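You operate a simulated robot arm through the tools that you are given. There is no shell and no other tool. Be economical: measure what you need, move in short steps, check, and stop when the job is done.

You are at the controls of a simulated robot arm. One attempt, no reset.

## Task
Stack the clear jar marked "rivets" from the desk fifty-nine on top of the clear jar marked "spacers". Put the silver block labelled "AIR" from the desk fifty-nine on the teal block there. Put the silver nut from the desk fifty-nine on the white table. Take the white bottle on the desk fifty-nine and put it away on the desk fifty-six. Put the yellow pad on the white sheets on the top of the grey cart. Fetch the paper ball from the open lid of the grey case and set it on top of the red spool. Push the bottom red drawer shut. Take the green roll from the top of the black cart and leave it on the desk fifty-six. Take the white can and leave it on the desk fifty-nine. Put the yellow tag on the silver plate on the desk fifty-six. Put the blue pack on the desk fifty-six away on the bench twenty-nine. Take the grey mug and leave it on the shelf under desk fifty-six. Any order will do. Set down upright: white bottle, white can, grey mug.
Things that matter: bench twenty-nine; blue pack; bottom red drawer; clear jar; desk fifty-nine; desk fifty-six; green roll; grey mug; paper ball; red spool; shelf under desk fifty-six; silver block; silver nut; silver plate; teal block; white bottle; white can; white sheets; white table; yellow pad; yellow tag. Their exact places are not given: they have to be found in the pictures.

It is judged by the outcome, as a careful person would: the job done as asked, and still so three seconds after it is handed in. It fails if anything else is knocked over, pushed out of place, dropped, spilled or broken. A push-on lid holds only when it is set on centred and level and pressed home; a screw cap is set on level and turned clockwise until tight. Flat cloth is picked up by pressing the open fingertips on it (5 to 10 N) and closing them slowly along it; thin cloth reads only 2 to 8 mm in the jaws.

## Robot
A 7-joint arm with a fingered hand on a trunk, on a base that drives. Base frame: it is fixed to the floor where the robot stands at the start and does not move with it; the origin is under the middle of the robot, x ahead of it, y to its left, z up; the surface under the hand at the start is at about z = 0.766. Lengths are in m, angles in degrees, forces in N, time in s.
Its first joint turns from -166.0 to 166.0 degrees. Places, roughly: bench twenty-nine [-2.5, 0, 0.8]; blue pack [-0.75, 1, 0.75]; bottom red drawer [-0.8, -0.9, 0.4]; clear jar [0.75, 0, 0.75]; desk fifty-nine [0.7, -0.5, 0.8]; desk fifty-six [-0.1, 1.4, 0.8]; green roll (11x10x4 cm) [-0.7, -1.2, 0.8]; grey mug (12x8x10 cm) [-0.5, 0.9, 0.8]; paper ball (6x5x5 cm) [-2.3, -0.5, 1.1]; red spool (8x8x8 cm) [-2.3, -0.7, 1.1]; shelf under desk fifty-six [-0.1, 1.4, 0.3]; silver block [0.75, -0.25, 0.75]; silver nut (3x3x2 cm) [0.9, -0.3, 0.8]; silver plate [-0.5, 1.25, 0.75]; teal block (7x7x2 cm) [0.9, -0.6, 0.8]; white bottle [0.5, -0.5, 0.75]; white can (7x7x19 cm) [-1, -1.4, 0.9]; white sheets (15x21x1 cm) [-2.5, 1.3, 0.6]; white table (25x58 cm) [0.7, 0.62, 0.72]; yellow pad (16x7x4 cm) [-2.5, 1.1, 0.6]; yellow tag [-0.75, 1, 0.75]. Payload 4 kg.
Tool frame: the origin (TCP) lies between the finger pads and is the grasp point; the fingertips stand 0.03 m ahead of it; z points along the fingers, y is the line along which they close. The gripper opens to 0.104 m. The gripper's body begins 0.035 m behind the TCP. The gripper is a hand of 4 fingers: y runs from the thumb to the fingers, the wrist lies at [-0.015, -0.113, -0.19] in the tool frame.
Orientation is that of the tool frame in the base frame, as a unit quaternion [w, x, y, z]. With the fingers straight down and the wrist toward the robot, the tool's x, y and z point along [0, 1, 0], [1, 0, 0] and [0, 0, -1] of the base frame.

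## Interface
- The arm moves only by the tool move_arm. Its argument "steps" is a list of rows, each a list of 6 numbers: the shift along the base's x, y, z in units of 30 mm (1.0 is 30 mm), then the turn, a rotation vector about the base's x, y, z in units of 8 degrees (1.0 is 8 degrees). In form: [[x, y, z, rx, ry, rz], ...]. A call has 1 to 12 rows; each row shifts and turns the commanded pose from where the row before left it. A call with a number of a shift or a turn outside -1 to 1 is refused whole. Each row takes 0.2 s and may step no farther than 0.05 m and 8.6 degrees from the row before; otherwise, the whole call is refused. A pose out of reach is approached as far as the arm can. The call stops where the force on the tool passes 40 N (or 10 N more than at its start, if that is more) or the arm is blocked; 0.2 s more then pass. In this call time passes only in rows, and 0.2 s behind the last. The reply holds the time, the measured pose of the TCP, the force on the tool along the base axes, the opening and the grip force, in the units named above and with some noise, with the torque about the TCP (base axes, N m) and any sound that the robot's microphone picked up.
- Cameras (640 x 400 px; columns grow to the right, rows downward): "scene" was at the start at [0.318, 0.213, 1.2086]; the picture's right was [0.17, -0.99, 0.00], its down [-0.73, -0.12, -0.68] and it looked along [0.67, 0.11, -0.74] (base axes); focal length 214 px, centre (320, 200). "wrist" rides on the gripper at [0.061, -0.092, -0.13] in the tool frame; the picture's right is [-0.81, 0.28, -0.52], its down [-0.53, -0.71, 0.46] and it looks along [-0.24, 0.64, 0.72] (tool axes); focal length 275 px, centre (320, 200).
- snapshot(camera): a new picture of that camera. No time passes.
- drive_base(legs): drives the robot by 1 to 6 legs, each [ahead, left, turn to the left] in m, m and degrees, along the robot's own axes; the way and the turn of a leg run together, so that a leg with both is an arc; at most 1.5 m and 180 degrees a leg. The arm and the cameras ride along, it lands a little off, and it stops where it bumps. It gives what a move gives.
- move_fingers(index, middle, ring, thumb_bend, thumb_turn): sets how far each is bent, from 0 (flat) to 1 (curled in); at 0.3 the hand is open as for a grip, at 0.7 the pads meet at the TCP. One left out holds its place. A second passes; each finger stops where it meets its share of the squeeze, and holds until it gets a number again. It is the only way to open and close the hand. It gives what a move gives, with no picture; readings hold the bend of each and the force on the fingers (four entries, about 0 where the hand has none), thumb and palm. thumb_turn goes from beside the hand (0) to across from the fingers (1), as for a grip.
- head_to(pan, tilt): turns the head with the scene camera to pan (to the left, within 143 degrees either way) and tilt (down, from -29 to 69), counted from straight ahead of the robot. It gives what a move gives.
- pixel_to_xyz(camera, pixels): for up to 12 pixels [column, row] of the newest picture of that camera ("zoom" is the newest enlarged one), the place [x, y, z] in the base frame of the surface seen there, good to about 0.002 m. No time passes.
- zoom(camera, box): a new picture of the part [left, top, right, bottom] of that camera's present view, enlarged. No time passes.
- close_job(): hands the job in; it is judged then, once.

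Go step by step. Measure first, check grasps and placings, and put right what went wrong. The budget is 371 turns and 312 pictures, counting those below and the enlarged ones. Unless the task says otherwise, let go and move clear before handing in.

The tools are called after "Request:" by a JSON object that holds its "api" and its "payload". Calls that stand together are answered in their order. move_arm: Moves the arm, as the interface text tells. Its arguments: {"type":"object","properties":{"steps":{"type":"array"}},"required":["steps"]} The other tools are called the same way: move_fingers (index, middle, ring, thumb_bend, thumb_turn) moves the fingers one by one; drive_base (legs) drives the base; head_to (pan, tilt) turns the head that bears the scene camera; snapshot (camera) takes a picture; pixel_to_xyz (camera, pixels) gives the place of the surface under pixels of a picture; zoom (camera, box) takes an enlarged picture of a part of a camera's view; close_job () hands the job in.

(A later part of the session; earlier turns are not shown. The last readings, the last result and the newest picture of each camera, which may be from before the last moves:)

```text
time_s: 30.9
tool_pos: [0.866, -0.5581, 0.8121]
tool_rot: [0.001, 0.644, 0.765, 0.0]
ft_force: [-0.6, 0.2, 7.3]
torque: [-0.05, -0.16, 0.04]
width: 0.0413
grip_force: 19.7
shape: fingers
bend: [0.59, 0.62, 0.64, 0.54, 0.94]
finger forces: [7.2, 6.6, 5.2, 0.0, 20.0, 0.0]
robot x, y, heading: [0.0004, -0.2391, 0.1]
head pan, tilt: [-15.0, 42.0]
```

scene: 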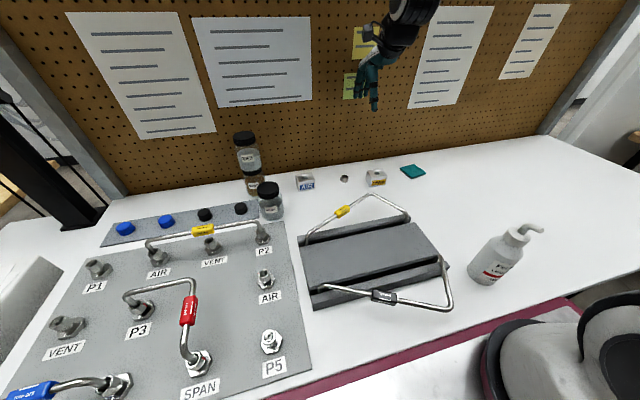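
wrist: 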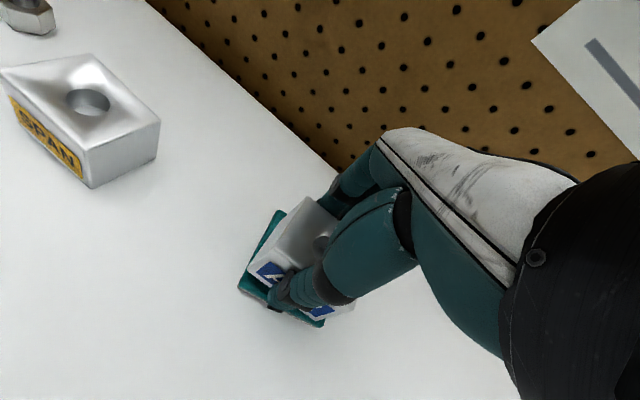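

Contact made (7 N). I release and rise, then move over the nut.

Request:
{"api": "move_fingers", "payload": {"index": 0.3, "middle": 0.3, "ring": 0.3, "thumb_bend": 0.3}}

Request:
{"api": "move_arm", "payload": {"steps": [[0, 0, 0.6, 0, 0, 0], [0, 0, 0.9, 0, 0, 0], [0, 0, 0.9, 0, 0, 0], [0, 0, 0.9, 0, 0, 0], [0.1, 1, 0, 0, 0, -0.6], [0.1, 1, 0, 0, 0, -0.65], [0.1, 1, 0, 0, 0, 0], [0.1, 1, 0, 0, 0, 0], [0.1, 1, 0, 0, 0, 0], [0.1, 1, 0, 0, 0, 0], [0.1, 1, 0, 0, 0, 0], [0.1, 1, 0, 0, 0, 0]]}}

Request:
{"api": "zoom", "payload": {"camera": "scene", "box": [320, 90, 480, 200]}}

Request:
{"api": "snapshot", "payload": {"camera": "wrist"}}

```text
time_s: 31.9
tool_pos: [0.8638, -0.5585, 0.8104]
tool_rot: [0.0, 0.644, 0.765, 0.0]
ft_force: [-0.3, 0.2, -0.5]
torque: [-0.01, -0.01, -0.01]
width: 0.1023
grip_force: 0.1
shape: fingers
bend: [0.3, 0.3, 0.3, 0.3, 0.97]
finger forces: [0.1, 0.1, 0.0, 0.0, 0.0, 0.1]
robot x, y, heading: [-0.0009, -0.2354, -0.2]
head pan, tilt: [-15.0, 42.0]
```

```text
time_s: 34.5
tool_pos: [0.8896, -0.3197, 0.9093]
tool_rot: [0.0, 0.708, 0.706, 0.001]
ft_force: [0.6, -0.4, 0.2]
torque: [0.02, 0.01, 0.04]
width: 0.1028
grip_force: 0.1
shape: fingers
bend: [0.3, 0.3, 0.3, 0.3, 0.97]
finger forces: [0.0, 0.0, 0.0, 0.0, 0.0, 0.0]
robot x, y, heading: [0.0013, -0.2412, -0.2]
head pan, tilt: [-15.0, 42.0]
```

```text
3.64 times, centred on (400, 145) of scene
```

zoom: 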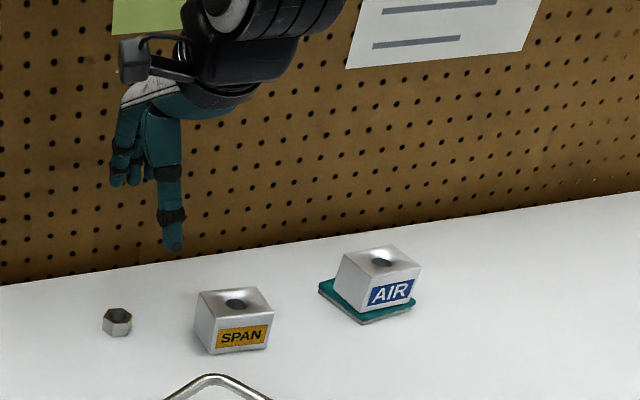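

```text
279 pictures are left
```

wrist: 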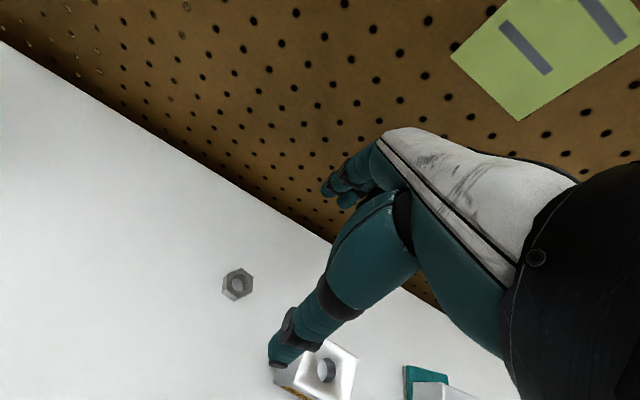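

AIR sits on teal. I measure the nut at (238,285).

Request:
{"api": "pixel_to_xyz", "payload": {"camera": "wrist", "pixels": [[227, 280], [250, 285], [238, 271], [236, 298], [298, 347], [357, 358], [345, 395]]}}

Request:
{"api": "pixel_to_xyz", "payload": {"camera": "zoom", "pixels": [[106, 316], [129, 316], [117, 309], [117, 324], [117, 330], [200, 292], [262, 288]]}}

```text
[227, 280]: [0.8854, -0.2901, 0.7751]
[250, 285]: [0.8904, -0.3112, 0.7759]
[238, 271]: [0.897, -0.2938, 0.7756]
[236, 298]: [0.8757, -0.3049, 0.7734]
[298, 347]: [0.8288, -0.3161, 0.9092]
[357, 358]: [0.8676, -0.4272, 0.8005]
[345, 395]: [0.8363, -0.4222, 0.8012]
```

```text
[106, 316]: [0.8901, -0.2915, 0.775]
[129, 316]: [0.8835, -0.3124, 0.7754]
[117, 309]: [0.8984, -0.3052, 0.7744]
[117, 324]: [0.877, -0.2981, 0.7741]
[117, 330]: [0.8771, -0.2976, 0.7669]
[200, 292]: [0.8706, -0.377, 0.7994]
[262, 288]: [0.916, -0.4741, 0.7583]
```

Nut centre (0.887,-0.301). I lower to z≈0.792 over it.

Request:
{"api": "move_arm", "payload": {"steps": [[-0.06, 0.62, -0.5, 0, 0, 0], [0, 0, -0.8, 0, 0, 0], [0, 0, -0.8, 0, 0, 0], [0, 0, -0.8, 0, 0, 0], [0, 0, -0.6, 0, 0, 0], [0, 0, -0.35, 0, 0, 0]]}}

Request:
{"api": "move_fingers", "payload": {"index": 0.7, "middle": 0.7, "ring": 0.7, "thumb_bend": 0.7}}

Request:
{"api": "snapshot", "payload": {"camera": "wrist"}}

```text
time_s: 35.9
tool_pos: [0.8875, -0.2982, 0.7942]
tool_rot: [0.0, 0.708, 0.706, 0.0]
ft_force: [-0.2, 0.1, -0.1]
torque: [-0.01, -0.04, -0.01]
width: 0.1029
grip_force: 0.1
shape: fingers
bend: [0.3, 0.3, 0.3, 0.3, 0.97]
finger forces: [0.0, 0.1, 0.0, 0.1, 0.0, 0.0]
robot x, y, heading: [-0.0021, -0.2377, -0.1]
head pan, tilt: [-15.0, 42.0]
```

```text
time_s: 36.9
tool_pos: [0.8888, -0.3001, 0.7943]
tool_rot: [0.001, 0.708, 0.707, -0.001]
ft_force: [1.8, -0.3, 0.2]
torque: [0.03, -0.03, 0.03]
width: 0.0153
grip_force: 6.3
shape: fingers
bend: [0.66, 0.66, 0.7, 0.64, 0.96]
finger forces: [2.4, 3.8, 0.0, 0.0, 6.4, 0.0]
robot x, y, heading: [0.0009, -0.2422, -0.2]
head pan, tilt: [-15.0, 42.0]
```

```text
278 pictures are left
```

wrist: 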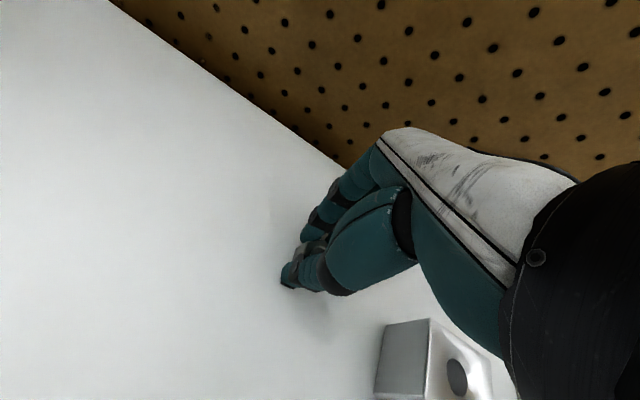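

Grip reads 15 mm at 6 N; I lift a little and check.

Request:
{"api": "move_arm", "payload": {"steps": [[0, 0, 0.5, 0, 0, 0], [0, 0, 0.9, 0, 0, 0], [0, 0, 0.9, 0, 0, 0], [0, 0, 0.9, 0, 0, 0]]}}

Request:
{"api": "snapshot", "payload": {"camera": "wrist"}}

Request:
{"api": "zoom", "payload": {"camera": "scene", "box": [300, 110, 420, 200]}}

```text
time_s: 37.9
tool_pos: [0.8872, -0.2988, 0.8905]
tool_rot: [0.0, 0.707, 0.707, 0.0]
ft_force: [-0.7, -0.8, 0.3]
torque: [0.01, -0.01, -0.02]
width: 0.0155
grip_force: 6.3
shape: fingers
bend: [0.66, 0.66, 0.7, 0.64, 0.96]
finger forces: [2.5, 3.9, 0.0, 0.0, 6.4, 0.0]
robot x, y, heading: [-0.0012, -0.2369, -0.2]
head pan, tilt: [-15.0, 42.0]
```

```text
277 pictures are left
```

wrist: 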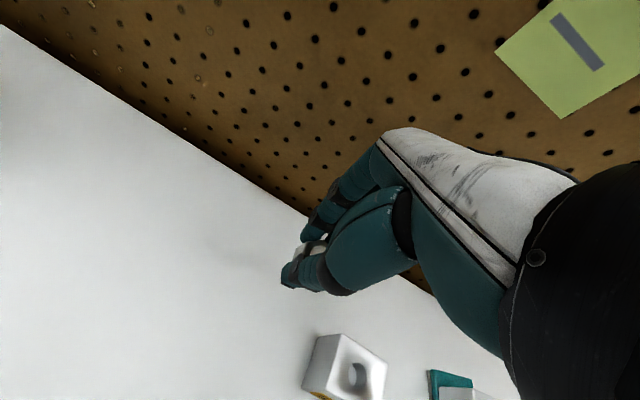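

```text
4.44 times, centred on (360, 155) of scene
```

zoom: 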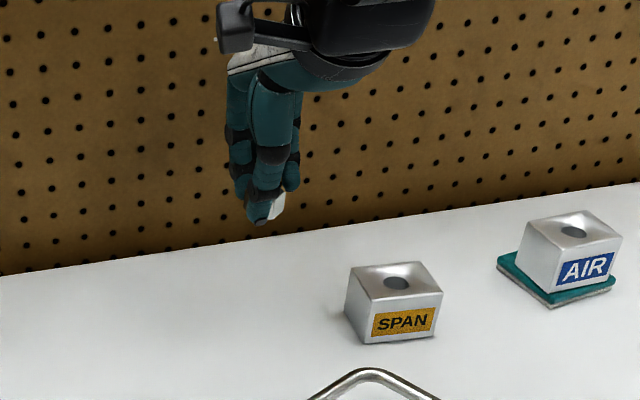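

The nut is held (visible at (278,205) in the zoom). I look left for the white table and the way there.

Request:
{"api": "move_arm", "payload": {"steps": [[-0.5, 0.5, 1, 0, 0, 0], [-0.5, 0.5, 1, 0, 0, 0], [-0.5, 0.5, 1, 0, 0, 0], [-0.5, 0, 1, 0, 0, 0], [-0.5, 0, 1, 0, 0, 0]]}}

Request:
{"api": "head_to", "payload": {"pan": 35, "tilt": 40}}

Request:
{"api": "snapshot", "payload": {"camera": "scene"}}

Request:
{"api": "pixel_to_xyz", "payload": {"camera": "scene", "pixels": [[320, 300], [320, 350], [250, 300], [350, 250], [200, 200], [100, 300], [300, 200], [400, 250], [50, 350], [250, 250]]}}

```text
time_s: 39.1
tool_pos: [0.8124, -0.2552, 1.0387]
tool_rot: [-0.001, 0.707, 0.707, 0.0]
ft_force: [0.3, -0.1, -1.0]
torque: [-0.02, 0.02, 0.02]
width: 0.0151
grip_force: 6.5
shape: fingers
bend: [0.66, 0.66, 0.7, 0.64, 0.96]
finger forces: [2.5, 3.8, 0.0, 0.0, 6.4, 0.1]
robot x, y, heading: [0.0007, -0.2384, 0.2]
head pan, tilt: [-15.0, 42.0]
```

```text
time_s: 40.3
tool_pos: [0.8115, -0.2553, 1.0398]
tool_rot: [0.0, 0.708, 0.707, 0.0]
ft_force: [0.6, 0.6, -0.5]
torque: [0.0, 0.0, 0.0]
width: 0.0154
grip_force: 6.1
shape: fingers
bend: [0.66, 0.66, 0.7, 0.64, 0.96]
finger forces: [2.5, 4.0, 0.0, 0.0, 6.2, 0.1]
robot x, y, heading: [-0.0006, -0.2404, -0.1]
head pan, tilt: [35.0, 40.0]
```

```text
275 pictures are left
```

scene: 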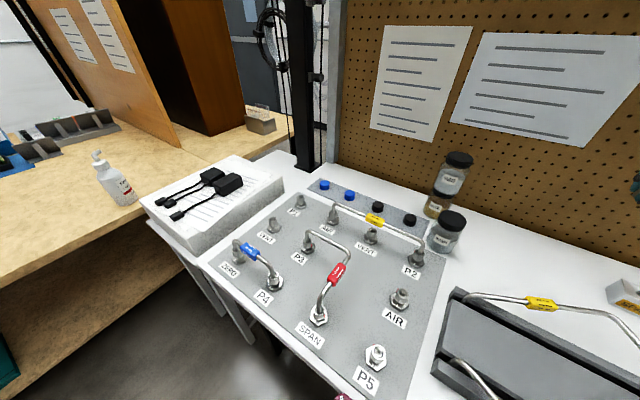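

```text
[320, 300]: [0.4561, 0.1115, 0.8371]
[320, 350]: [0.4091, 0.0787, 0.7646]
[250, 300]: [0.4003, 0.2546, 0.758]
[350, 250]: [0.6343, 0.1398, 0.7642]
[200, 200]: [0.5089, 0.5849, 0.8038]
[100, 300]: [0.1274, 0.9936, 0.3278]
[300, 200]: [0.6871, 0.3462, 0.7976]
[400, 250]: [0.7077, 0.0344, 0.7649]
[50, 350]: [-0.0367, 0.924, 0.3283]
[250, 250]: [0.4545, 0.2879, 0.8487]
```

Request:
{"api": "zoom", "payload": {"camera": "scene", "box": [130, 120, 370, 270]}}

Request:
{"api": "pixel_to_xyz", "payload": {"camera": "zoom", "pixels": [[350, 90], [400, 100], [430, 130], [450, 130], [300, 120], [150, 345], [50, 255], [25, 215], [410, 165], [280, 95], [400, 75], [460, 150]]}}

```text
2.67 times, centred on (250, 195) of scene
```

zoom: 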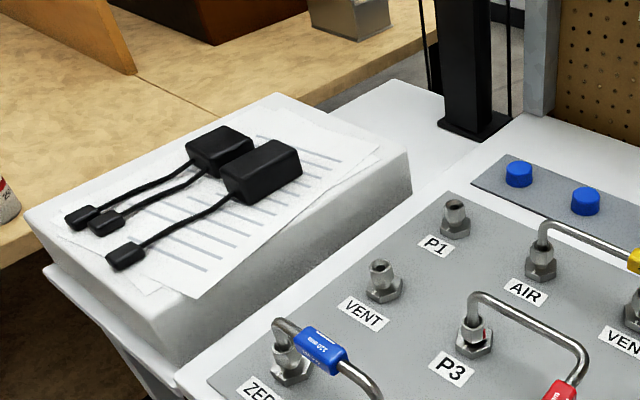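

```text
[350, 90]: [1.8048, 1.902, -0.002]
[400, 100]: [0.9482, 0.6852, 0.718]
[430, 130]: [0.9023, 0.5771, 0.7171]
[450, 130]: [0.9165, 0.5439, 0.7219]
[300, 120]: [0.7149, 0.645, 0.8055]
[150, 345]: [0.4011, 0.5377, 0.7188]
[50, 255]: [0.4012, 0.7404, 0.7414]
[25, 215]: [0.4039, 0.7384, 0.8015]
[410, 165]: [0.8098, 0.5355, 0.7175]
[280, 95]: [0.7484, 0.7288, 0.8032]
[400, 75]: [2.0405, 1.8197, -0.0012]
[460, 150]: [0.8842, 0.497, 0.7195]
```

Free spot on the white table: around (0.89,0.63), z=0.7175, behind the box (back edge x≈0.81). I pull the hand back a bit and drive left 0.59 m.

Request:
{"api": "move_arm", "payload": {"steps": [[-1, 0, 0.6, 0, 0, 0], [-1, 0, 0.6, 0, 0, 0], [-1, 0, 0.6, 0, 0, 0]]}}

Request:
{"api": "drive_base", "payload": {"legs": [[0, 0.59, 0]]}}

Request:
{"api": "snapshot", "payload": {"camera": "scene"}}

```text
time_s: 41.1
tool_pos: [0.7219, -0.2553, 1.0941]
tool_rot: [0.0, 0.708, 0.707, 0.0]
ft_force: [-1.0, 0.1, 0.1]
torque: [0.0, 0.03, -0.01]
width: 0.0151
grip_force: 6.5
shape: fingers
bend: [0.66, 0.67, 0.7, 0.64, 0.96]
finger forces: [2.5, 3.9, 0.0, 0.0, 6.4, 0.0]
robot x, y, heading: [-0.0012, -0.2384, -0.1]
head pan, tilt: [35.0, 40.0]
```

```text
time_s: 43.9
tool_pos: [0.7147, 0.1809, 1.0926]
tool_rot: [0.0, 0.725, 0.689, -0.002]
ft_force: [1.8, -0.1, -0.4]
torque: [0.03, -0.02, -0.01]
width: 0.0152
grip_force: 5.6
shape: fingers
bend: [0.66, 0.67, 0.7, 0.64, 0.96]
finger forces: [2.5, 3.8, 0.0, 0.0, 6.3, 0.0]
robot x, y, heading: [-0.0055, 0.2325, -3.0]
head pan, tilt: [35.0, 40.0]
stopped in leg 1: the robot was blocked; the commanded pose is now the measured one
```

```text
273 pictures are left
```

scene: 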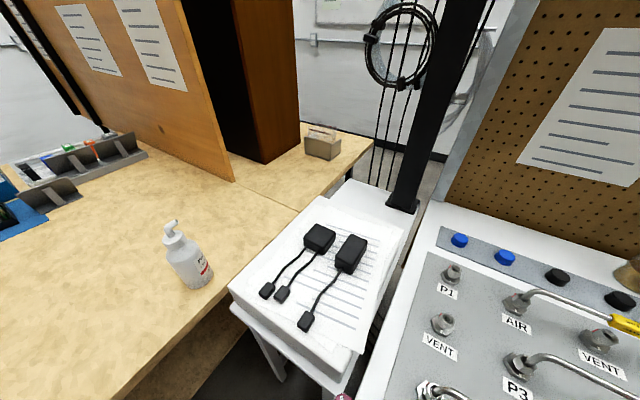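

The base bumped on the left at y=0.23. I back off a bit and look down at what stands there.

Request:
{"api": "drive_base", "payload": {"legs": [[-0.05, -0.03, 3]]}}

Request:
{"api": "head_to", "payload": {"pan": 50, "tilt": 65}}

Request:
{"api": "snapshot", "payload": {"camera": "scene"}}

```text
time_s: 44.9
tool_pos: [0.6646, 0.1891, 1.0924]
tool_rot: [0.0, 0.706, 0.708, -0.001]
ft_force: [0.4, -0.6, -0.2]
torque: [0.01, -0.02, 0.0]
width: 0.0153
grip_force: 5.9
shape: fingers
bend: [0.66, 0.67, 0.7, 0.64, 0.96]
finger forces: [2.5, 3.9, 0.0, 0.0, 6.2, 0.0]
robot x, y, heading: [-0.0582, 0.2043, 0.2]
head pan, tilt: [35.0, 40.0]
```

```text
time_s: 45.8
tool_pos: [0.6645, 0.1893, 1.0939]
tool_rot: [-0.001, 0.706, 0.708, -0.001]
ft_force: [0.8, -0.3, -0.2]
torque: [0.01, -0.01, -0.02]
width: 0.0152
grip_force: 6.2
shape: fingers
bend: [0.66, 0.67, 0.7, 0.64, 0.96]
finger forces: [2.5, 3.9, 0.0, 0.0, 6.3, 0.0]
robot x, y, heading: [-0.0533, 0.204, 0.2]
head pan, tilt: [50.0, 65.0]
```

```text
272 pictures are left
```

scene: 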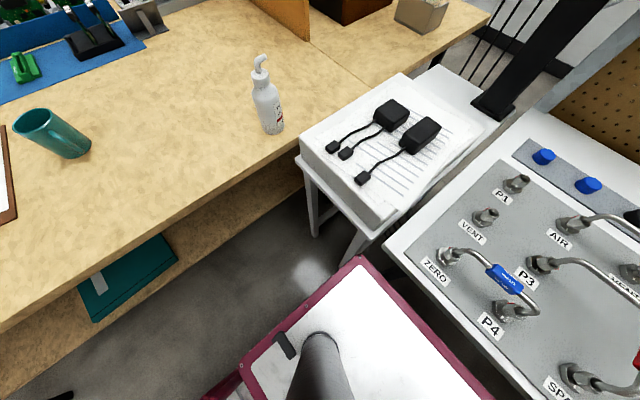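

Request:
{"api": "pixel_to_xyz", "payload": {"camera": "scene", "pixels": [[352, 264], [242, 370], [368, 232], [385, 245], [345, 258], [304, 165], [316, 232], [290, 195], [100, 315], [0, 325], [340, 140], [372, 222]]}}

```text
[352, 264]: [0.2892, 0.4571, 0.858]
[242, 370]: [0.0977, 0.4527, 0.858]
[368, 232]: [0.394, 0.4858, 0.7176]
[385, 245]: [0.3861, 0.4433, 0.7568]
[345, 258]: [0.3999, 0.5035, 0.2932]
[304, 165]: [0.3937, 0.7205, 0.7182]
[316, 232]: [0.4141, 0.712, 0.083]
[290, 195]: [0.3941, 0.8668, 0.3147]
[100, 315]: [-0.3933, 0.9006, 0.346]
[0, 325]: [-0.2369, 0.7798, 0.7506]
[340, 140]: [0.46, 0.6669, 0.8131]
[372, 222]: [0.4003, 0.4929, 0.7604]
```

The base low down must reach about x=0.4 and hit the table leg at (0.40,0.50). From (0,0.2) the table's back is still in reach (0.967 m). I drive forward 0.05 and look again from a better angle.

Request:
{"api": "drive_base", "payload": {"legs": [[0.053, 0, 0]]}}

Request:
{"api": "head_to", "payload": {"pan": 20, "tilt": 45}}

Request:
{"api": "snapshot", "payload": {"camera": "scene"}}

```text
time_s: 46.7
tool_pos: [0.7197, 0.1892, 1.0928]
tool_rot: [0.001, 0.706, 0.709, -0.001]
ft_force: [0.1, 0.6, -0.5]
torque: [-0.01, -0.03, 0.01]
width: 0.0153
grip_force: 6.7
shape: fingers
bend: [0.66, 0.67, 0.7, 0.64, 0.96]
finger forces: [2.5, 3.8, 0.1, 0.0, 6.4, 0.0]
robot x, y, heading: [-0.004, 0.2035, 0.3]
head pan, tilt: [50.0, 65.0]
```

```text
time_s: 47.7
tool_pos: [0.7182, 0.1905, 1.0925]
tool_rot: [-0.001, 0.706, 0.708, -0.002]
ft_force: [-0.4, 0.6, 0.0]
torque: [0.01, 0.0, -0.02]
width: 0.0152
grip_force: 6.1
shape: fingers
bend: [0.66, 0.67, 0.7, 0.64, 0.96]
finger forces: [2.5, 3.8, 0.0, 0.0, 6.3, 0.0]
robot x, y, heading: [-0.0033, 0.2059, -0.1]
head pan, tilt: [20.0, 45.0]
```

```text
271 pictures are left
```

scene: 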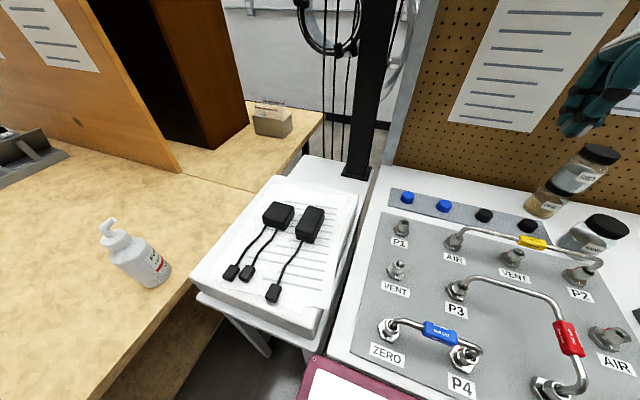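

Request:
{"api": "zoom", "payload": {"camera": "scene", "box": [260, 120, 420, 220]}}

Request:
{"api": "pixel_to_xyz", "payload": {"camera": "zoom", "pixels": [[180, 150], [240, 170], [320, 180], [360, 210], [380, 270], [330, 210], [340, 225], [435, 225], [410, 245], [370, 295], [100, 240], [400, 275]]}}

```text
4.00 times, centred on (340, 170) of scene
```

zoom: 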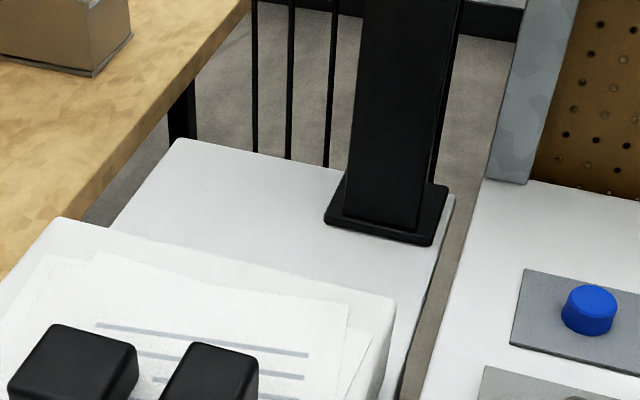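

```text
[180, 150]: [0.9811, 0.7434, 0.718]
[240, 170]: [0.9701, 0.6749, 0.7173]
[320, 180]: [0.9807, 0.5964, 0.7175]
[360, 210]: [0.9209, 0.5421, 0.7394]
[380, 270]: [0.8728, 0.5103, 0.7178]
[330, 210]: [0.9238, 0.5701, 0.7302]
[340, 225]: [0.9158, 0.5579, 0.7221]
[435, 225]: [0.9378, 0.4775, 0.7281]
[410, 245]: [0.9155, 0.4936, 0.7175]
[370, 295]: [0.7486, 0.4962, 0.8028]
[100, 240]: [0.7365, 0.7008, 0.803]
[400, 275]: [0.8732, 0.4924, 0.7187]
```

The box's back edge is x≈0.75 and the post base spans x≥0.915, y 0.475–0.57. I'll set the nut at (0.845,0.635). Moving there high.

Request:
{"api": "move_arm", "payload": {"steps": [[0.3, 1, 0, 0, 0, 0], [0.3, 1, 0, 0, 0, 0], [0.3, 1, 0, 0, 0, 0], [0.3, 1, 0, 0, 0, 0], [0.3, 1, 0, 0, 0, 0], [0.3, 1, 0, 0, 0, 0], [0.3, 1, 0, 0, 0, 0], [0.3, 1, 0, 0, 0, 0], [0.3, 1, 0, 0, 0, 0], [0.3, 1, 0, 0, 0, 0], [0.3, 1, 0, 0, 0, 0], [0.3, 1, 0, 0, 0, 0]]}}

Request:
{"api": "move_arm", "payload": {"steps": [[0.15, 1, -0.5, 0, 0, 0], [0.15, 1, -0.5, 0, 0, 0], [0.15, 0.8, -1, 0, 0, 0], [0, 0, -1, 0, 0, 0], [0, 0, -1, 0, 0, 0], [0, 0, -1, 0, 0, 0]]}}

Request:
{"api": "snapshot", "payload": {"camera": "wrist"}}

Request:
{"api": "snapshot", "payload": {"camera": "scene"}}

```text
time_s: 50.3
tool_pos: [0.8276, 0.5512, 1.0938]
tool_rot: [-0.001, 0.706, 0.708, 0.0]
ft_force: [0.3, 0.0, -0.2]
torque: [0.02, 0.0, -0.02]
width: 0.0152
grip_force: 6.2
shape: fingers
bend: [0.66, 0.67, 0.7, 0.64, 0.96]
finger forces: [2.5, 3.8, 0.1, 0.0, 5.9, 0.0]
robot x, y, heading: [-0.0026, 0.2043, 0.1]
head pan, tilt: [20.0, 45.0]
```

```text
time_s: 51.7
tool_pos: [0.8409, 0.6337, 0.9428]
tool_rot: [-0.001, 0.706, 0.708, 0.0]
ft_force: [-0.3, 0.0, 0.6]
torque: [-0.03, 0.0, -0.04]
width: 0.015
grip_force: 5.9
shape: fingers
bend: [0.66, 0.67, 0.7, 0.64, 0.96]
finger forces: [2.7, 3.8, 0.1, 0.1, 6.1, 0.1]
robot x, y, heading: [-0.0029, 0.2028, 0.1]
head pan, tilt: [20.0, 45.0]
```

```text
269 pictures are left
```

wrist: 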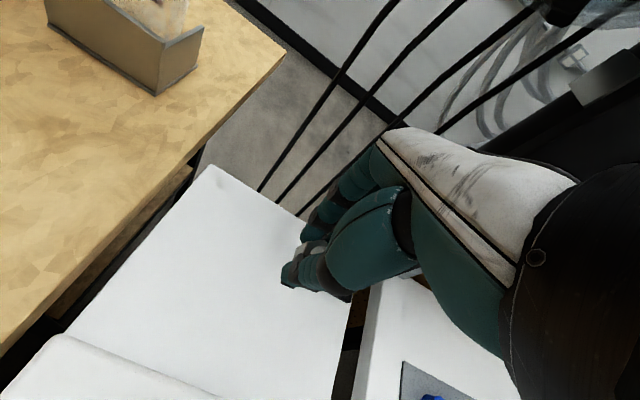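

```text
268 pictures are left
```

scene: 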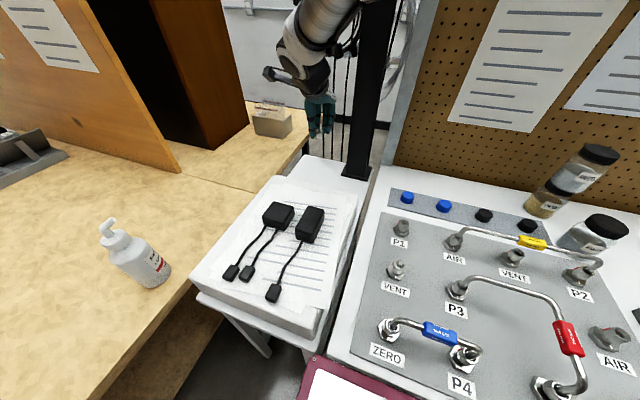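

Clear above the table's back part. I lower to z≈0.775, then probe gently.

Request:
{"api": "move_arm", "payload": {"steps": [[0, 0, -1, 0, 0, 0], [0, 0, -1, 0, 0, 0], [0, 0, -1, 0, 0, 0], [0, 0, -1, 0, 0, 0], [0, 0, -1, 0, 0, 0], [0, 0, -0.6, 0, 0, 0]]}}

Request:
{"api": "snapshot", "payload": {"camera": "wrist"}}

```text
time_s: 53.1
tool_pos: [0.8407, 0.6353, 0.7761]
tool_rot: [-0.001, 0.705, 0.709, -0.001]
ft_force: [1.0, 0.3, -0.6]
torque: [0.01, 0.01, 0.01]
width: 0.0148
grip_force: 5.5
shape: fingers
bend: [0.66, 0.67, 0.7, 0.64, 0.96]
finger forces: [2.7, 3.8, 0.0, 0.1, 6.0, 0.0]
robot x, y, heading: [-0.0028, 0.2079, 0.2]
head pan, tilt: [20.0, 45.0]
```

```text
267 pictures are left
```

wrist: 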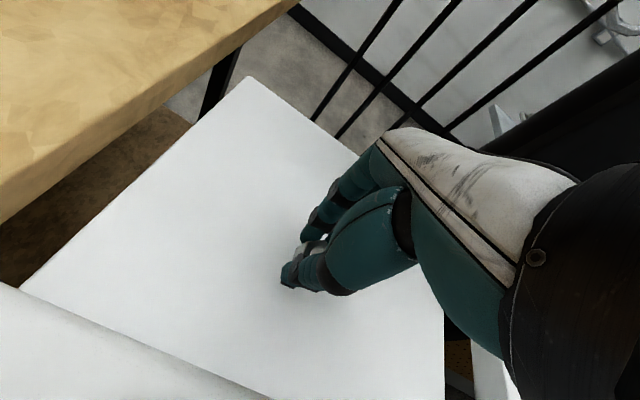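

Request:
{"api": "move_arm", "payload": {"steps": [[0, 0, -0.3, 0, 0, 0], [0, 0, -0.2, 0, 0, 0], [0, 0, -0.1, 0, 0, 0], [0, 0, -0.1, 0, 0, 0]]}}

```text
time_s: 54.1
tool_pos: [0.8403, 0.6339, 0.7541]
tool_rot: [-0.001, 0.706, 0.708, -0.002]
ft_force: [-0.1, -0.6, 0.3]
torque: [0.01, 0.0, 0.02]
width: 0.0148
grip_force: 6.7
shape: fingers
bend: [0.66, 0.67, 0.7, 0.64, 0.96]
finger forces: [2.6, 3.8, 0.0, 0.0, 5.9, 0.0]
robot x, y, heading: [-0.0062, 0.2075, 0.2]
head pan, tilt: [20.0, 45.0]
```

Request:
{"api": "move_arm", "payload": {"steps": [[0, 0, -0.07, 0, 0, 0], [0, 0, -0.07, 0, 0, 0], [0, 0, -0.07, 0, 0, 0]]}}

Request:
{"api": "snapshot", "payload": {"camera": "wrist"}}

```text
time_s: 54.9
tool_pos: [0.8419, 0.6356, 0.7537]
tool_rot: [0.0, 0.705, 0.709, 0.002]
ft_force: [-2.2, -3.7, 35.1]
torque: [0.11, 0.74, 0.09]
width: 0.0149
grip_force: 22.8
shape: fingers
bend: [0.67, 0.67, 0.7, 0.66, 0.96]
finger forces: [2.2, 9.0, 0.1, 0.0, 34.8, 0.0]
robot x, y, heading: [-0.0047, 0.2043, 0.2]
head pan, tilt: [20.0, 45.0]
```

```text
266 pictures are left
```

wrist: 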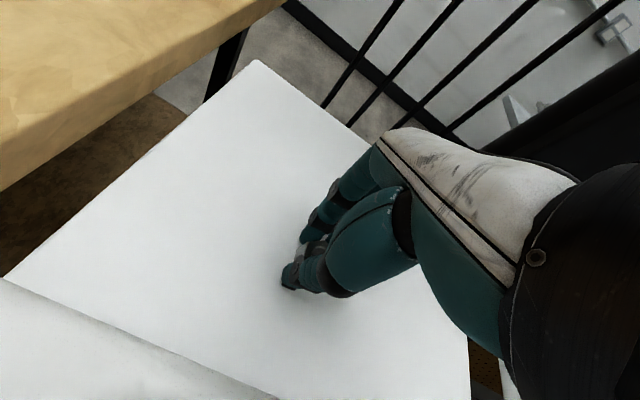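

Contact at 35 N; I ease up ~4 mm and open the fingers partly.

Request:
{"api": "move_arm", "payload": {"steps": [[0, 0, 0.14, 0, 0, 0]]}}

Request:
{"api": "move_fingers", "payload": {"index": 0.55, "middle": 0.55, "ring": 0.55, "thumb_bend": 0.53}}

Request:
{"api": "move_arm", "payload": {"steps": [[0, 0, 0.6, 0, 0, 0], [0, 0, 0.9, 0, 0, 0], [0, 0, 0.9, 0, 0, 0]]}}

Request:
{"api": "snapshot", "payload": {"camera": "wrist"}}

```text
time_s: 55.3
tool_pos: [0.8397, 0.6345, 0.7522]
tool_rot: [-0.001, 0.705, 0.709, -0.001]
ft_force: [4.4, 2.2, 19.4]
torque: [0.09, 0.0, 0.04]
width: 0.0143
grip_force: 16.4
shape: fingers
bend: [0.66, 0.66, 0.7, 0.66, 0.96]
finger forces: [4.1, 11.8, 0.0, 0.0, 16.1, 0.1]
robot x, y, heading: [-0.0033, 0.204, 0.3]
head pan, tilt: [20.0, 45.0]
```

```text
time_s: 56.3
tool_pos: [0.8399, 0.6343, 0.7531]
tool_rot: [0.0, 0.705, 0.709, 0.0]
ft_force: [-2.4, 2.7, 19.7]
torque: [0.22, -0.01, 0.02]
width: 0.0279
grip_force: 10.0
shape: fingers
bend: [0.62, 0.58, 0.55, 0.57, 0.97]
finger forces: [9.1, 4.5, 0.0, 0.0, 6.3, 0.1]
robot x, y, heading: [-0.001, 0.2008, 0.1]
head pan, tilt: [20.0, 45.0]
```

```text
time_s: 57.1
tool_pos: [0.8411, 0.6349, 0.8237]
tool_rot: [-0.001, 0.706, 0.708, 0.0]
ft_force: [-0.3, -0.9, -0.7]
torque: [0.04, -0.03, 0.02]
width: 0.0412
grip_force: 0.1
shape: fingers
bend: [0.55, 0.55, 0.55, 0.53, 0.97]
finger forces: [0.0, 0.1, 0.0, 0.0, 0.0, 0.0]
robot x, y, heading: [-0.0028, 0.201, 0.1]
head pan, tilt: [20.0, 45.0]
```

```text
265 pictures are left
```

wrist: 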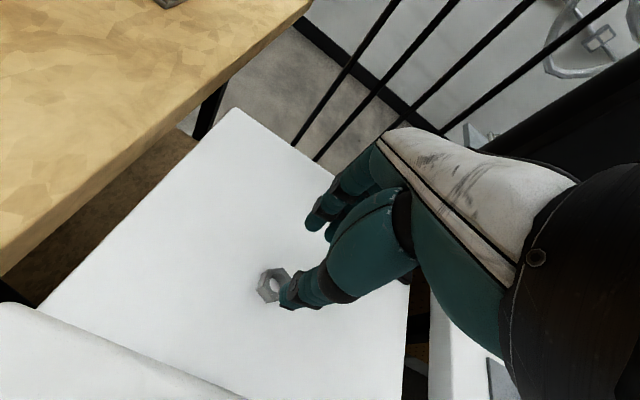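

The nut lies on the white table at (272,285). I rise and retreat toward the robot's front, then look for the bottle.

Request:
{"api": "move_arm", "payload": {"steps": [[0, 0, 1, 0, 0, 0], [0, 0, 1, 0, 0, 0], [0, 0, 1, 0, 0, 0], [0, 0, 1, 0, 0, 0], [0, 0, 1, 0, 0, 0], [0, 0, 1, 0, 0, 0], [0, 0, 1, 0, 0, 0], [0, -1, 0.5, 0, 0, 0], [0, -1, 0, 0, 0, 0], [0, -1, 0, 0, 0, 0], [0, -1, 0, 0, 0, 0], [0, -1, 0, 0, 0, 0]]}}

Request:
{"api": "zoom", "payload": {"camera": "scene", "box": [260, 120, 420, 220]}}

Request:
{"api": "head_to", "payload": {"pan": -45, "tilt": 45}}

Request:
{"api": "snapshot", "payload": {"camera": "scene"}}

```text
time_s: 59.7
tool_pos: [0.8412, 0.4835, 1.0488]
tool_rot: [-0.001, 0.705, 0.709, -0.001]
ft_force: [0.4, 0.9, 0.2]
torque: [-0.02, 0.01, 0.02]
width: 0.0414
grip_force: 0.0
shape: fingers
bend: [0.55, 0.55, 0.55, 0.53, 0.97]
finger forces: [0.1, 0.0, 0.1, 0.0, 0.0, 0.0]
robot x, y, heading: [-0.0001, 0.2013, 0.2]
head pan, tilt: [20.0, 45.0]
```

```text
4.00 times, centred on (340, 170) of scene
```

zoom: 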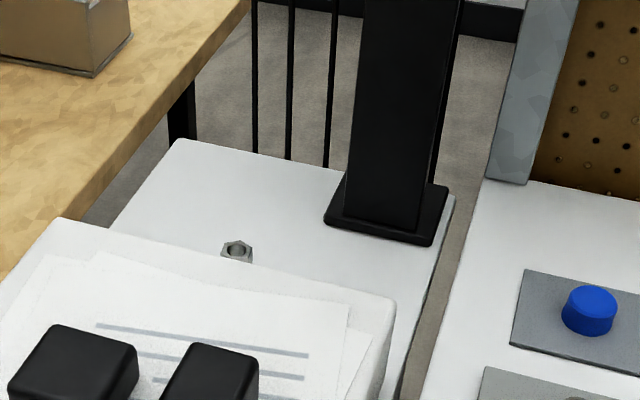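

```text
time_s: 61.0
tool_pos: [0.8413, 0.4837, 1.0491]
tool_rot: [0.0, 0.706, 0.708, -0.001]
ft_force: [0.2, 0.0, -0.1]
torque: [0.03, 0.0, -0.01]
width: 0.041
grip_force: 0.0
shape: fingers
bend: [0.55, 0.55, 0.55, 0.53, 0.97]
finger forces: [0.0, 0.0, 0.0, 0.1, 0.0, 0.0]
robot x, y, heading: [-0.0035, 0.2018, 0.1]
head pan, tilt: [-45.0, 45.0]
```

```text
263 pictures are left
```

scene: 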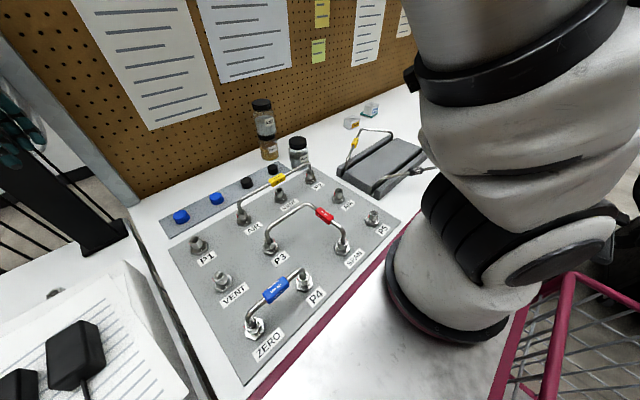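

The nut rests flat on the white table. The bottle (~(0.46,-0.46)) is hidden by the arm here; I swing the hand along an arc at z≈1.15 to hover over it.

Request:
{"api": "move_arm", "payload": {"steps": [[-0.125, -0.98, 0.28, 0, 0, -0.06], [-0.125, -0.98, 0.28, 0, 0, -0.06], [-0.125, -0.98, 0.28, 0, 0, -0.06], [-0.125, -0.98, 0.28, 0, 0, -0.06], [-0.125, -0.98, 0.28, 0, 0, -0.06], [-0.125, -0.98, 0.28, 0, 0, -0.06], [-0.125, -0.98, 0.28, 0, 0, -0.06], [-0.125, -0.98, 0.28, 0, 0, -0.06], [-0.125, -0.98, 0.28, 0, 0, -0.06], [-0.125, -0.98, 0.28, 0, 0, -0.06], [-0.125, -0.98, 0.28, 0, 0, -0.06], [-0.125, -0.98, 0.28, 0, 0, -0.06]]}}

Request:
{"api": "move_arm", "payload": {"steps": [[-0.286, -0.917, 0, 0, 0, -0.25], [-0.286, -0.917, 0, 0, 0, -0.25], [-0.286, -0.917, 0, 0, 0, -0.25], [-0.286, -0.917, 0, 0, 0, -0.25], [-0.286, -0.917, 0, 0, 0, -0.25], [-0.286, -0.917, 0, 0, 0, -0.25], [-0.286, -0.917, 0, 0, 0, -0.25], [-0.286, -0.917, 0, 0, 0, -0.25], [-0.286, -0.917, 0, 0, 0, -0.25], [-0.286, -0.917, 0, 0, 0, -0.25], [-0.286, -0.917, 0, 0, 0, -0.25], [-0.286, -0.917, 0, 0, 0, -0.25]]}}

Request:
{"api": "move_arm", "payload": {"steps": [[-0.65, -0.708, 0, 0, 0, -0.26], [-0.65, -0.708, 0, 0, 0, -0.26], [-0.65, -0.708, 0, 0, 0, -0.26], [-0.65, -0.708, 0, 0, 0, -0.26], [-0.65, -0.708, 0, 0, 0, -0.26], [-0.65, -0.708, 0, 0, 0, -0.26], [-0.65, -0.708, 0, 0, 0, -0.26], [-0.65, -0.708, 0, 0, 0, -0.26], [-0.65, -0.708, 0, 0, 0, -0.26]]}}

Request:
{"api": "snapshot", "payload": {"camera": "wrist"}}

Request:
{"api": "snapshot", "payload": {"camera": "scene"}}

```text
time_s: 63.6
tool_pos: [0.796, 0.1318, 1.1489]
tool_rot: [0.001, 0.74, 0.672, -0.001]
ft_force: [-0.8, 0.2, 1.4]
torque: [-0.03, 0.01, -0.01]
width: 0.0411
grip_force: 0.0
shape: fingers
bend: [0.55, 0.55, 0.55, 0.53, 0.97]
finger forces: [0.0, 0.0, 0.0, 0.1, 0.1, 0.0]
robot x, y, heading: [-0.0032, 0.2057, 0.2]
head pan, tilt: [-45.0, 45.0]
```

```text
time_s: 66.2
tool_pos: [0.6927, -0.1982, 1.1491]
tool_rot: [-0.001, 0.864, 0.504, -0.001]
ft_force: [-0.2, 0.6, -0.1]
torque: [-0.03, 0.05, 0.0]
width: 0.041
grip_force: 0.1
shape: fingers
bend: [0.55, 0.55, 0.55, 0.53, 0.97]
finger forces: [0.0, 0.0, 0.1, 0.1, 0.0, 0.0]
robot x, y, heading: [-0.0026, 0.2023, 0.2]
head pan, tilt: [-45.0, 45.0]
```

```text
time_s: 68.2
tool_pos: [0.5166, -0.3885, 1.1499]
tool_rot: [-0.001, 0.935, 0.355, 0.0]
ft_force: [0.3, 0.9, -0.1]
torque: [-0.04, 0.04, -0.02]
width: 0.0413
grip_force: 0.0
shape: fingers
bend: [0.55, 0.55, 0.55, 0.53, 0.97]
finger forces: [0.0, 0.1, 0.0, 0.0, 0.0, 0.1]
robot x, y, heading: [-0.0011, 0.2075, 0.3]
head pan, tilt: [-45.0, 45.0]
```

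```text
262 pictures are left
```

wrist: 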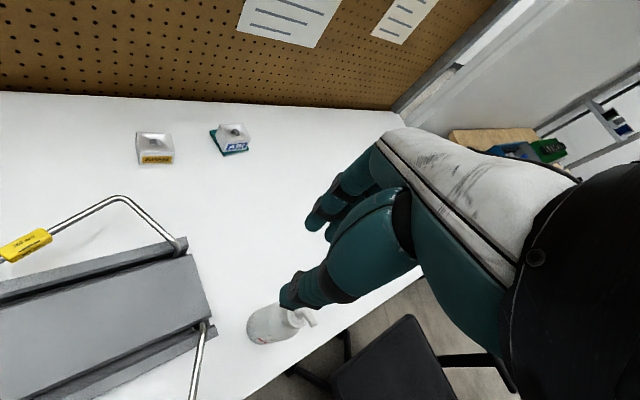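

```text
261 pictures are left
```

scene: 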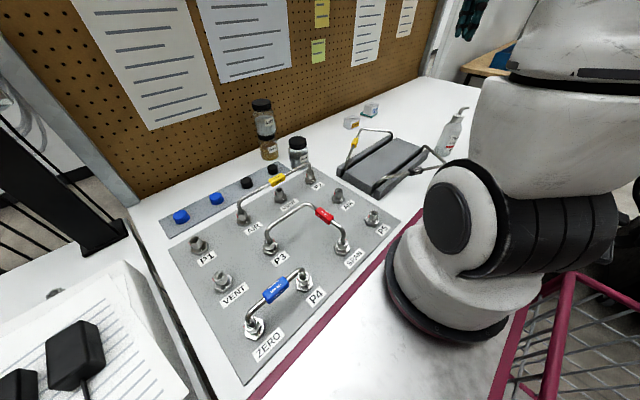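

The bottle is now visible at (452,135) in the scene and (275,322) in the wrist picture. I zoom to measure its body.

Request:
{"api": "zoom", "payload": {"camera": "scene", "box": [400, 90, 500, 180]}}

Request:
{"api": "pixel_to_xyz", "payload": {"camera": "zoom", "pixels": [[320, 190], [290, 230], [345, 240], [320, 260], [370, 200], [350, 130], [385, 85], [295, 270], [340, 150], [365, 155]]}}

Request:
{"api": "pixel_to_xyz", "payload": {"camera": "wrist", "pixels": [[275, 322], [294, 318], [255, 320], [270, 340], [308, 316], [270, 308], [314, 324]]}}

```text
4.44 times, centred on (450, 135) of scene
```

zoom: 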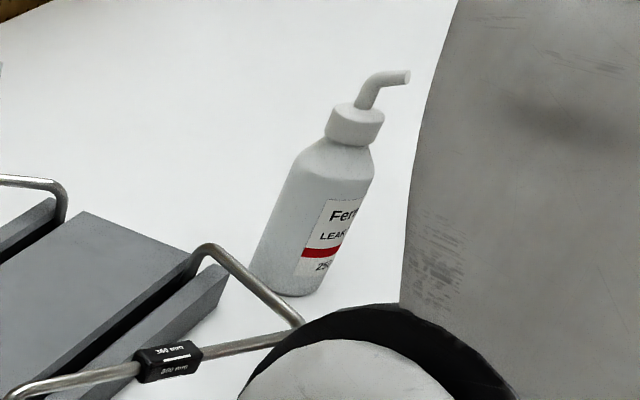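

```text
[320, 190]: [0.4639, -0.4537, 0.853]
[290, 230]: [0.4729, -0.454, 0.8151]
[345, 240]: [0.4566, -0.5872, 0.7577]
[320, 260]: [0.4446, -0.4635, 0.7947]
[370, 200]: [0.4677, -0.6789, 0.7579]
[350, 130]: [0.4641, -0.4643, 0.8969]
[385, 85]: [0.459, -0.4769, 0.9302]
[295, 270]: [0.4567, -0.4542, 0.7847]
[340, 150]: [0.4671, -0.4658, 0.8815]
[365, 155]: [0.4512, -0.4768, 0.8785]
```

```text
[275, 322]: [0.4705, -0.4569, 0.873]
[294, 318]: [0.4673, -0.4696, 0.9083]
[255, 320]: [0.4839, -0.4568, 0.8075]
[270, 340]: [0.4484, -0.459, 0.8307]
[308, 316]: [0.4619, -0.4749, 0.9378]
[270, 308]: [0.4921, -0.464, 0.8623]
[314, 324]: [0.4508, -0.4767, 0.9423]
```

Request:
{"api": "zoom", "payload": {"camera": "wrist", "box": [230, 285, 340, 355]}}

Request:
{"api": "pixel_to_xyz", "payload": {"camera": "zoom", "pixels": [[105, 220], [240, 140], [230, 330], [330, 180], [370, 150], [370, 230], [405, 200], [175, 330], [160, 150], [290, 300], [300, 130], [340, 260]]}}

```text
5.71 times, centred on (285, 320) of wrist
```

zoom: 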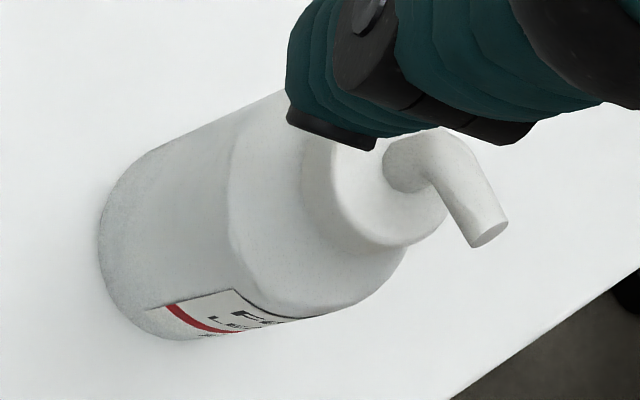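

```text
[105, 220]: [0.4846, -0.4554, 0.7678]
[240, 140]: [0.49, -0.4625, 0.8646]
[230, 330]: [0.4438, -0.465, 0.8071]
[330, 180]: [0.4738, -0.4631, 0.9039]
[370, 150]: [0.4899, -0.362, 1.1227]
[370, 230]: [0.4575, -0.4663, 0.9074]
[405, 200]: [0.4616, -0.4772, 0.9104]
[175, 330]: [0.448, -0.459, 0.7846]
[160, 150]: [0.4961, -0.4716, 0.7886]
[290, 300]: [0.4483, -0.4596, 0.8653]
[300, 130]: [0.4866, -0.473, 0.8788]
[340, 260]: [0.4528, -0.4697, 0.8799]
```

Bottle axis is ≈(0.468,-0.480), body radius 0.03, cap z 0.88–0.91, nozzle to 0.945 pointing to -x. I'll grip the cap from above with fingers closing along y; I turn the hand and come lower.

Request:
{"api": "move_arm", "payload": {"steps": [[-0.27, -0.5, -0.4, 0, 0, -0.88], [-0.27, -0.5, -0.4, 0, 0, -0.88], [-0.27, -0.5, -0.4, 0, 0, -0.88], [-0.27, -0.5, -0.4, 0, 0, -0.88], [-0.27, -0.5, -0.4, 0, 0, -0.88], [-0.27, -0.5, -0.4, 0, 0, -0.86]]}}

Request:
{"api": "move_fingers", "payload": {"index": 0.4, "middle": 0.4, "ring": 0.4, "thumb_bend": 0.4}}

Request:
{"api": "snapshot", "payload": {"camera": "wrist"}}

Request:
{"api": "zoom", "payload": {"camera": "scene", "box": [380, 60, 500, 180]}}

```text
time_s: 69.6
tool_pos: [0.4675, -0.4801, 1.0778]
tool_rot: [0.0, 1.0, -0.004, -0.001]
ft_force: [0.1, 0.6, -0.8]
torque: [0.01, -0.02, 0.0]
width: 0.0412
grip_force: 0.1
shape: fingers
bend: [0.55, 0.55, 0.55, 0.53, 0.97]
finger forces: [0.0, 0.0, 0.0, 0.0, 0.0, 0.1]
robot x, y, heading: [-0.0043, 0.2059, 0.4]
head pan, tilt: [-45.0, 45.0]
```

```text
time_s: 70.6
tool_pos: [0.4679, -0.4795, 1.0774]
tool_rot: [-0.001, 1.0, -0.004, -0.001]
ft_force: [-0.1, -0.3, 0.8]
torque: [-0.01, -0.01, 0.02]
width: 0.0775
grip_force: 0.0
shape: fingers
bend: [0.4, 0.4, 0.4, 0.4, 0.97]
finger forces: [0.0, 0.0, 0.1, 0.1, 0.0, 0.0]
robot x, y, heading: [-0.0041, 0.2014, -0.2]
head pan, tilt: [-45.0, 45.0]
```

```text
258 pictures are left
```

wrist: 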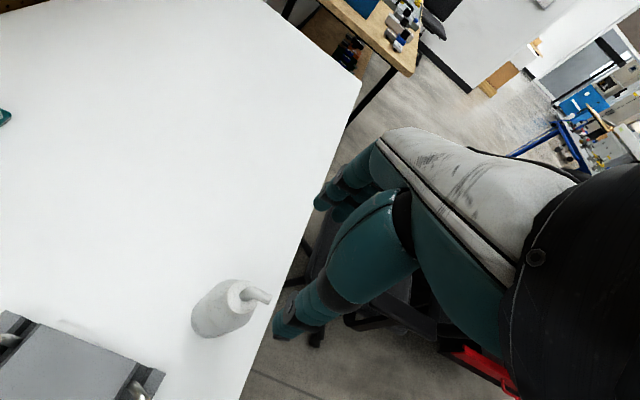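

```text
3.33 times, centred on (440, 120) of scene
```

zoom: 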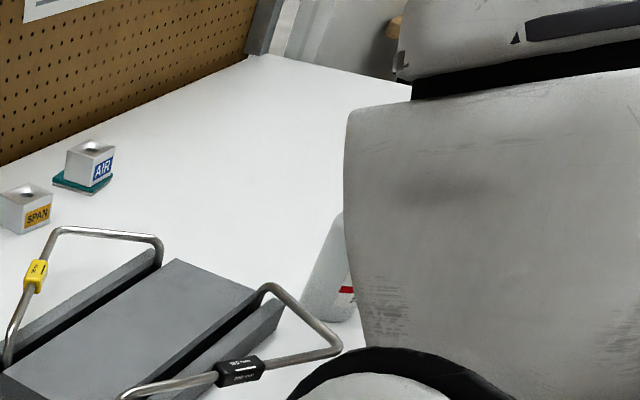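

Request:
{"api": "zoom", "payload": {"camera": "wrist", "box": [180, 265, 300, 345]}}

Request:
{"api": "pixel_to_xyz", "payload": {"camera": "zoom", "pixels": [[255, 140], [240, 170], [300, 200], [375, 185], [360, 130], [300, 90], [345, 150], [470, 170], [410, 140], [180, 160], [160, 370]]}}

```text
5.00 times, centred on (240, 305) of wrist
```

zoom: 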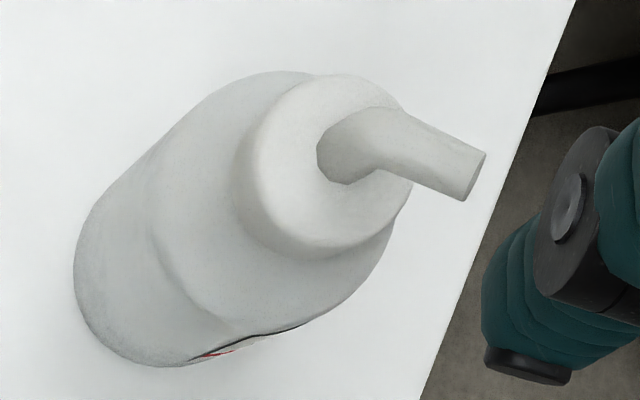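

```text
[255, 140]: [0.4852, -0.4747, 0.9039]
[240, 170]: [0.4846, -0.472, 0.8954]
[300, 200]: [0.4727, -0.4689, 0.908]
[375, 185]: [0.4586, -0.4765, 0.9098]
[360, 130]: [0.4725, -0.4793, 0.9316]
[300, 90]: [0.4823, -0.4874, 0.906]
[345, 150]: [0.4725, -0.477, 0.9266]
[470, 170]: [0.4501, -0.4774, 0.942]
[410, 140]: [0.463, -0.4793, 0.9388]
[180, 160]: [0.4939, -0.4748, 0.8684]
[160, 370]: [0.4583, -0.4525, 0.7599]
```

Cap centre ≈(0.470,-0.478), radius ~0.017. I lower to z≈0.955 and check clearances.

Request:
{"api": "move_arm", "payload": {"steps": [[0.07, 0.05, -0.8, 0, 0, 0], [0, 0, -0.8, 0, 0, 0], [0, 0, -0.8, 0, 0, 0], [0, 0, -0.8, 0, 0, 0], [0, 0, -0.8, 0, 0, 0]]}}

Request:
{"api": "snapshot", "payload": {"camera": "wrist"}}

```text
time_s: 71.8
tool_pos: [0.4676, -0.4777, 0.9579]
tool_rot: [-0.001, 1.0, -0.002, -0.001]
ft_force: [-0.2, -0.1, 0.2]
torque: [-0.02, 0.02, -0.01]
width: 0.0775
grip_force: 0.0
shape: fingers
bend: [0.4, 0.4, 0.4, 0.4, 0.97]
finger forces: [0.0, 0.1, 0.0, 0.0, 0.0, 0.0]
robot x, y, heading: [-0.0054, 0.2032, 0.1]
head pan, tilt: [-45.0, 45.0]
```

```text
255 pictures are left
```

wrist: 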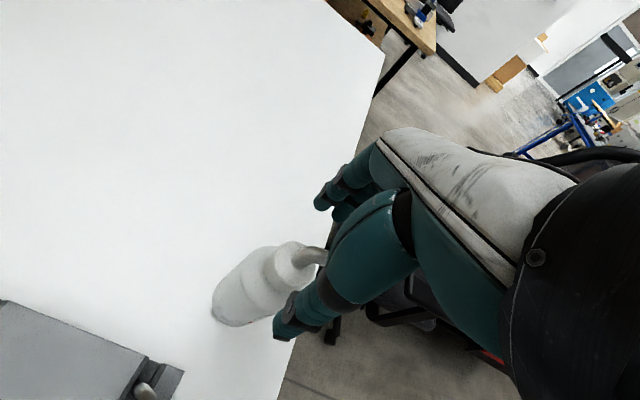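

Request:
{"api": "move_arm", "payload": {"steps": [[0.05, 0, -0.4, 0, 0, 0], [0, 0, -0.3, 0, 0, 0], [0, 0, -0.3, 0, 0, 0], [0, 0, -0.25, 0, 0, 0]]}}

Request:
{"api": "snapshot", "payload": {"camera": "wrist"}}

```text
time_s: 72.8
tool_pos: [0.4695, -0.4773, 0.9211]
tool_rot: [-0.002, 1.0, -0.004, 0.001]
ft_force: [0.2, -0.8, 0.2]
torque: [-0.06, -0.03, -0.01]
width: 0.0777
grip_force: 0.2
shape: fingers
bend: [0.4, 0.4, 0.4, 0.4, 0.97]
finger forces: [0.1, 0.1, 0.0, 0.1, 0.1, 0.1]
robot x, y, heading: [-0.0018, 0.2054, 0.2]
head pan, tilt: [-45.0, 45.0]
```

```text
254 pictures are left
```

wrist: 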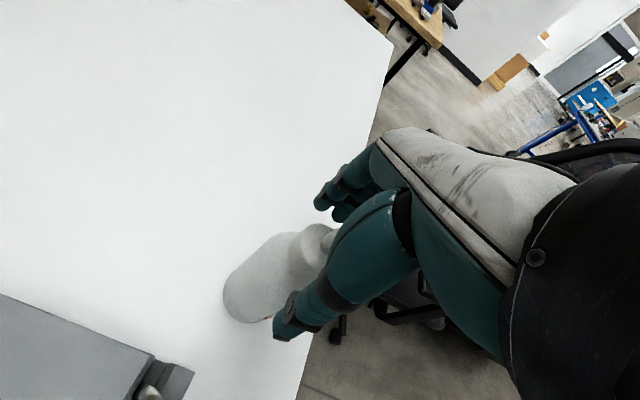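

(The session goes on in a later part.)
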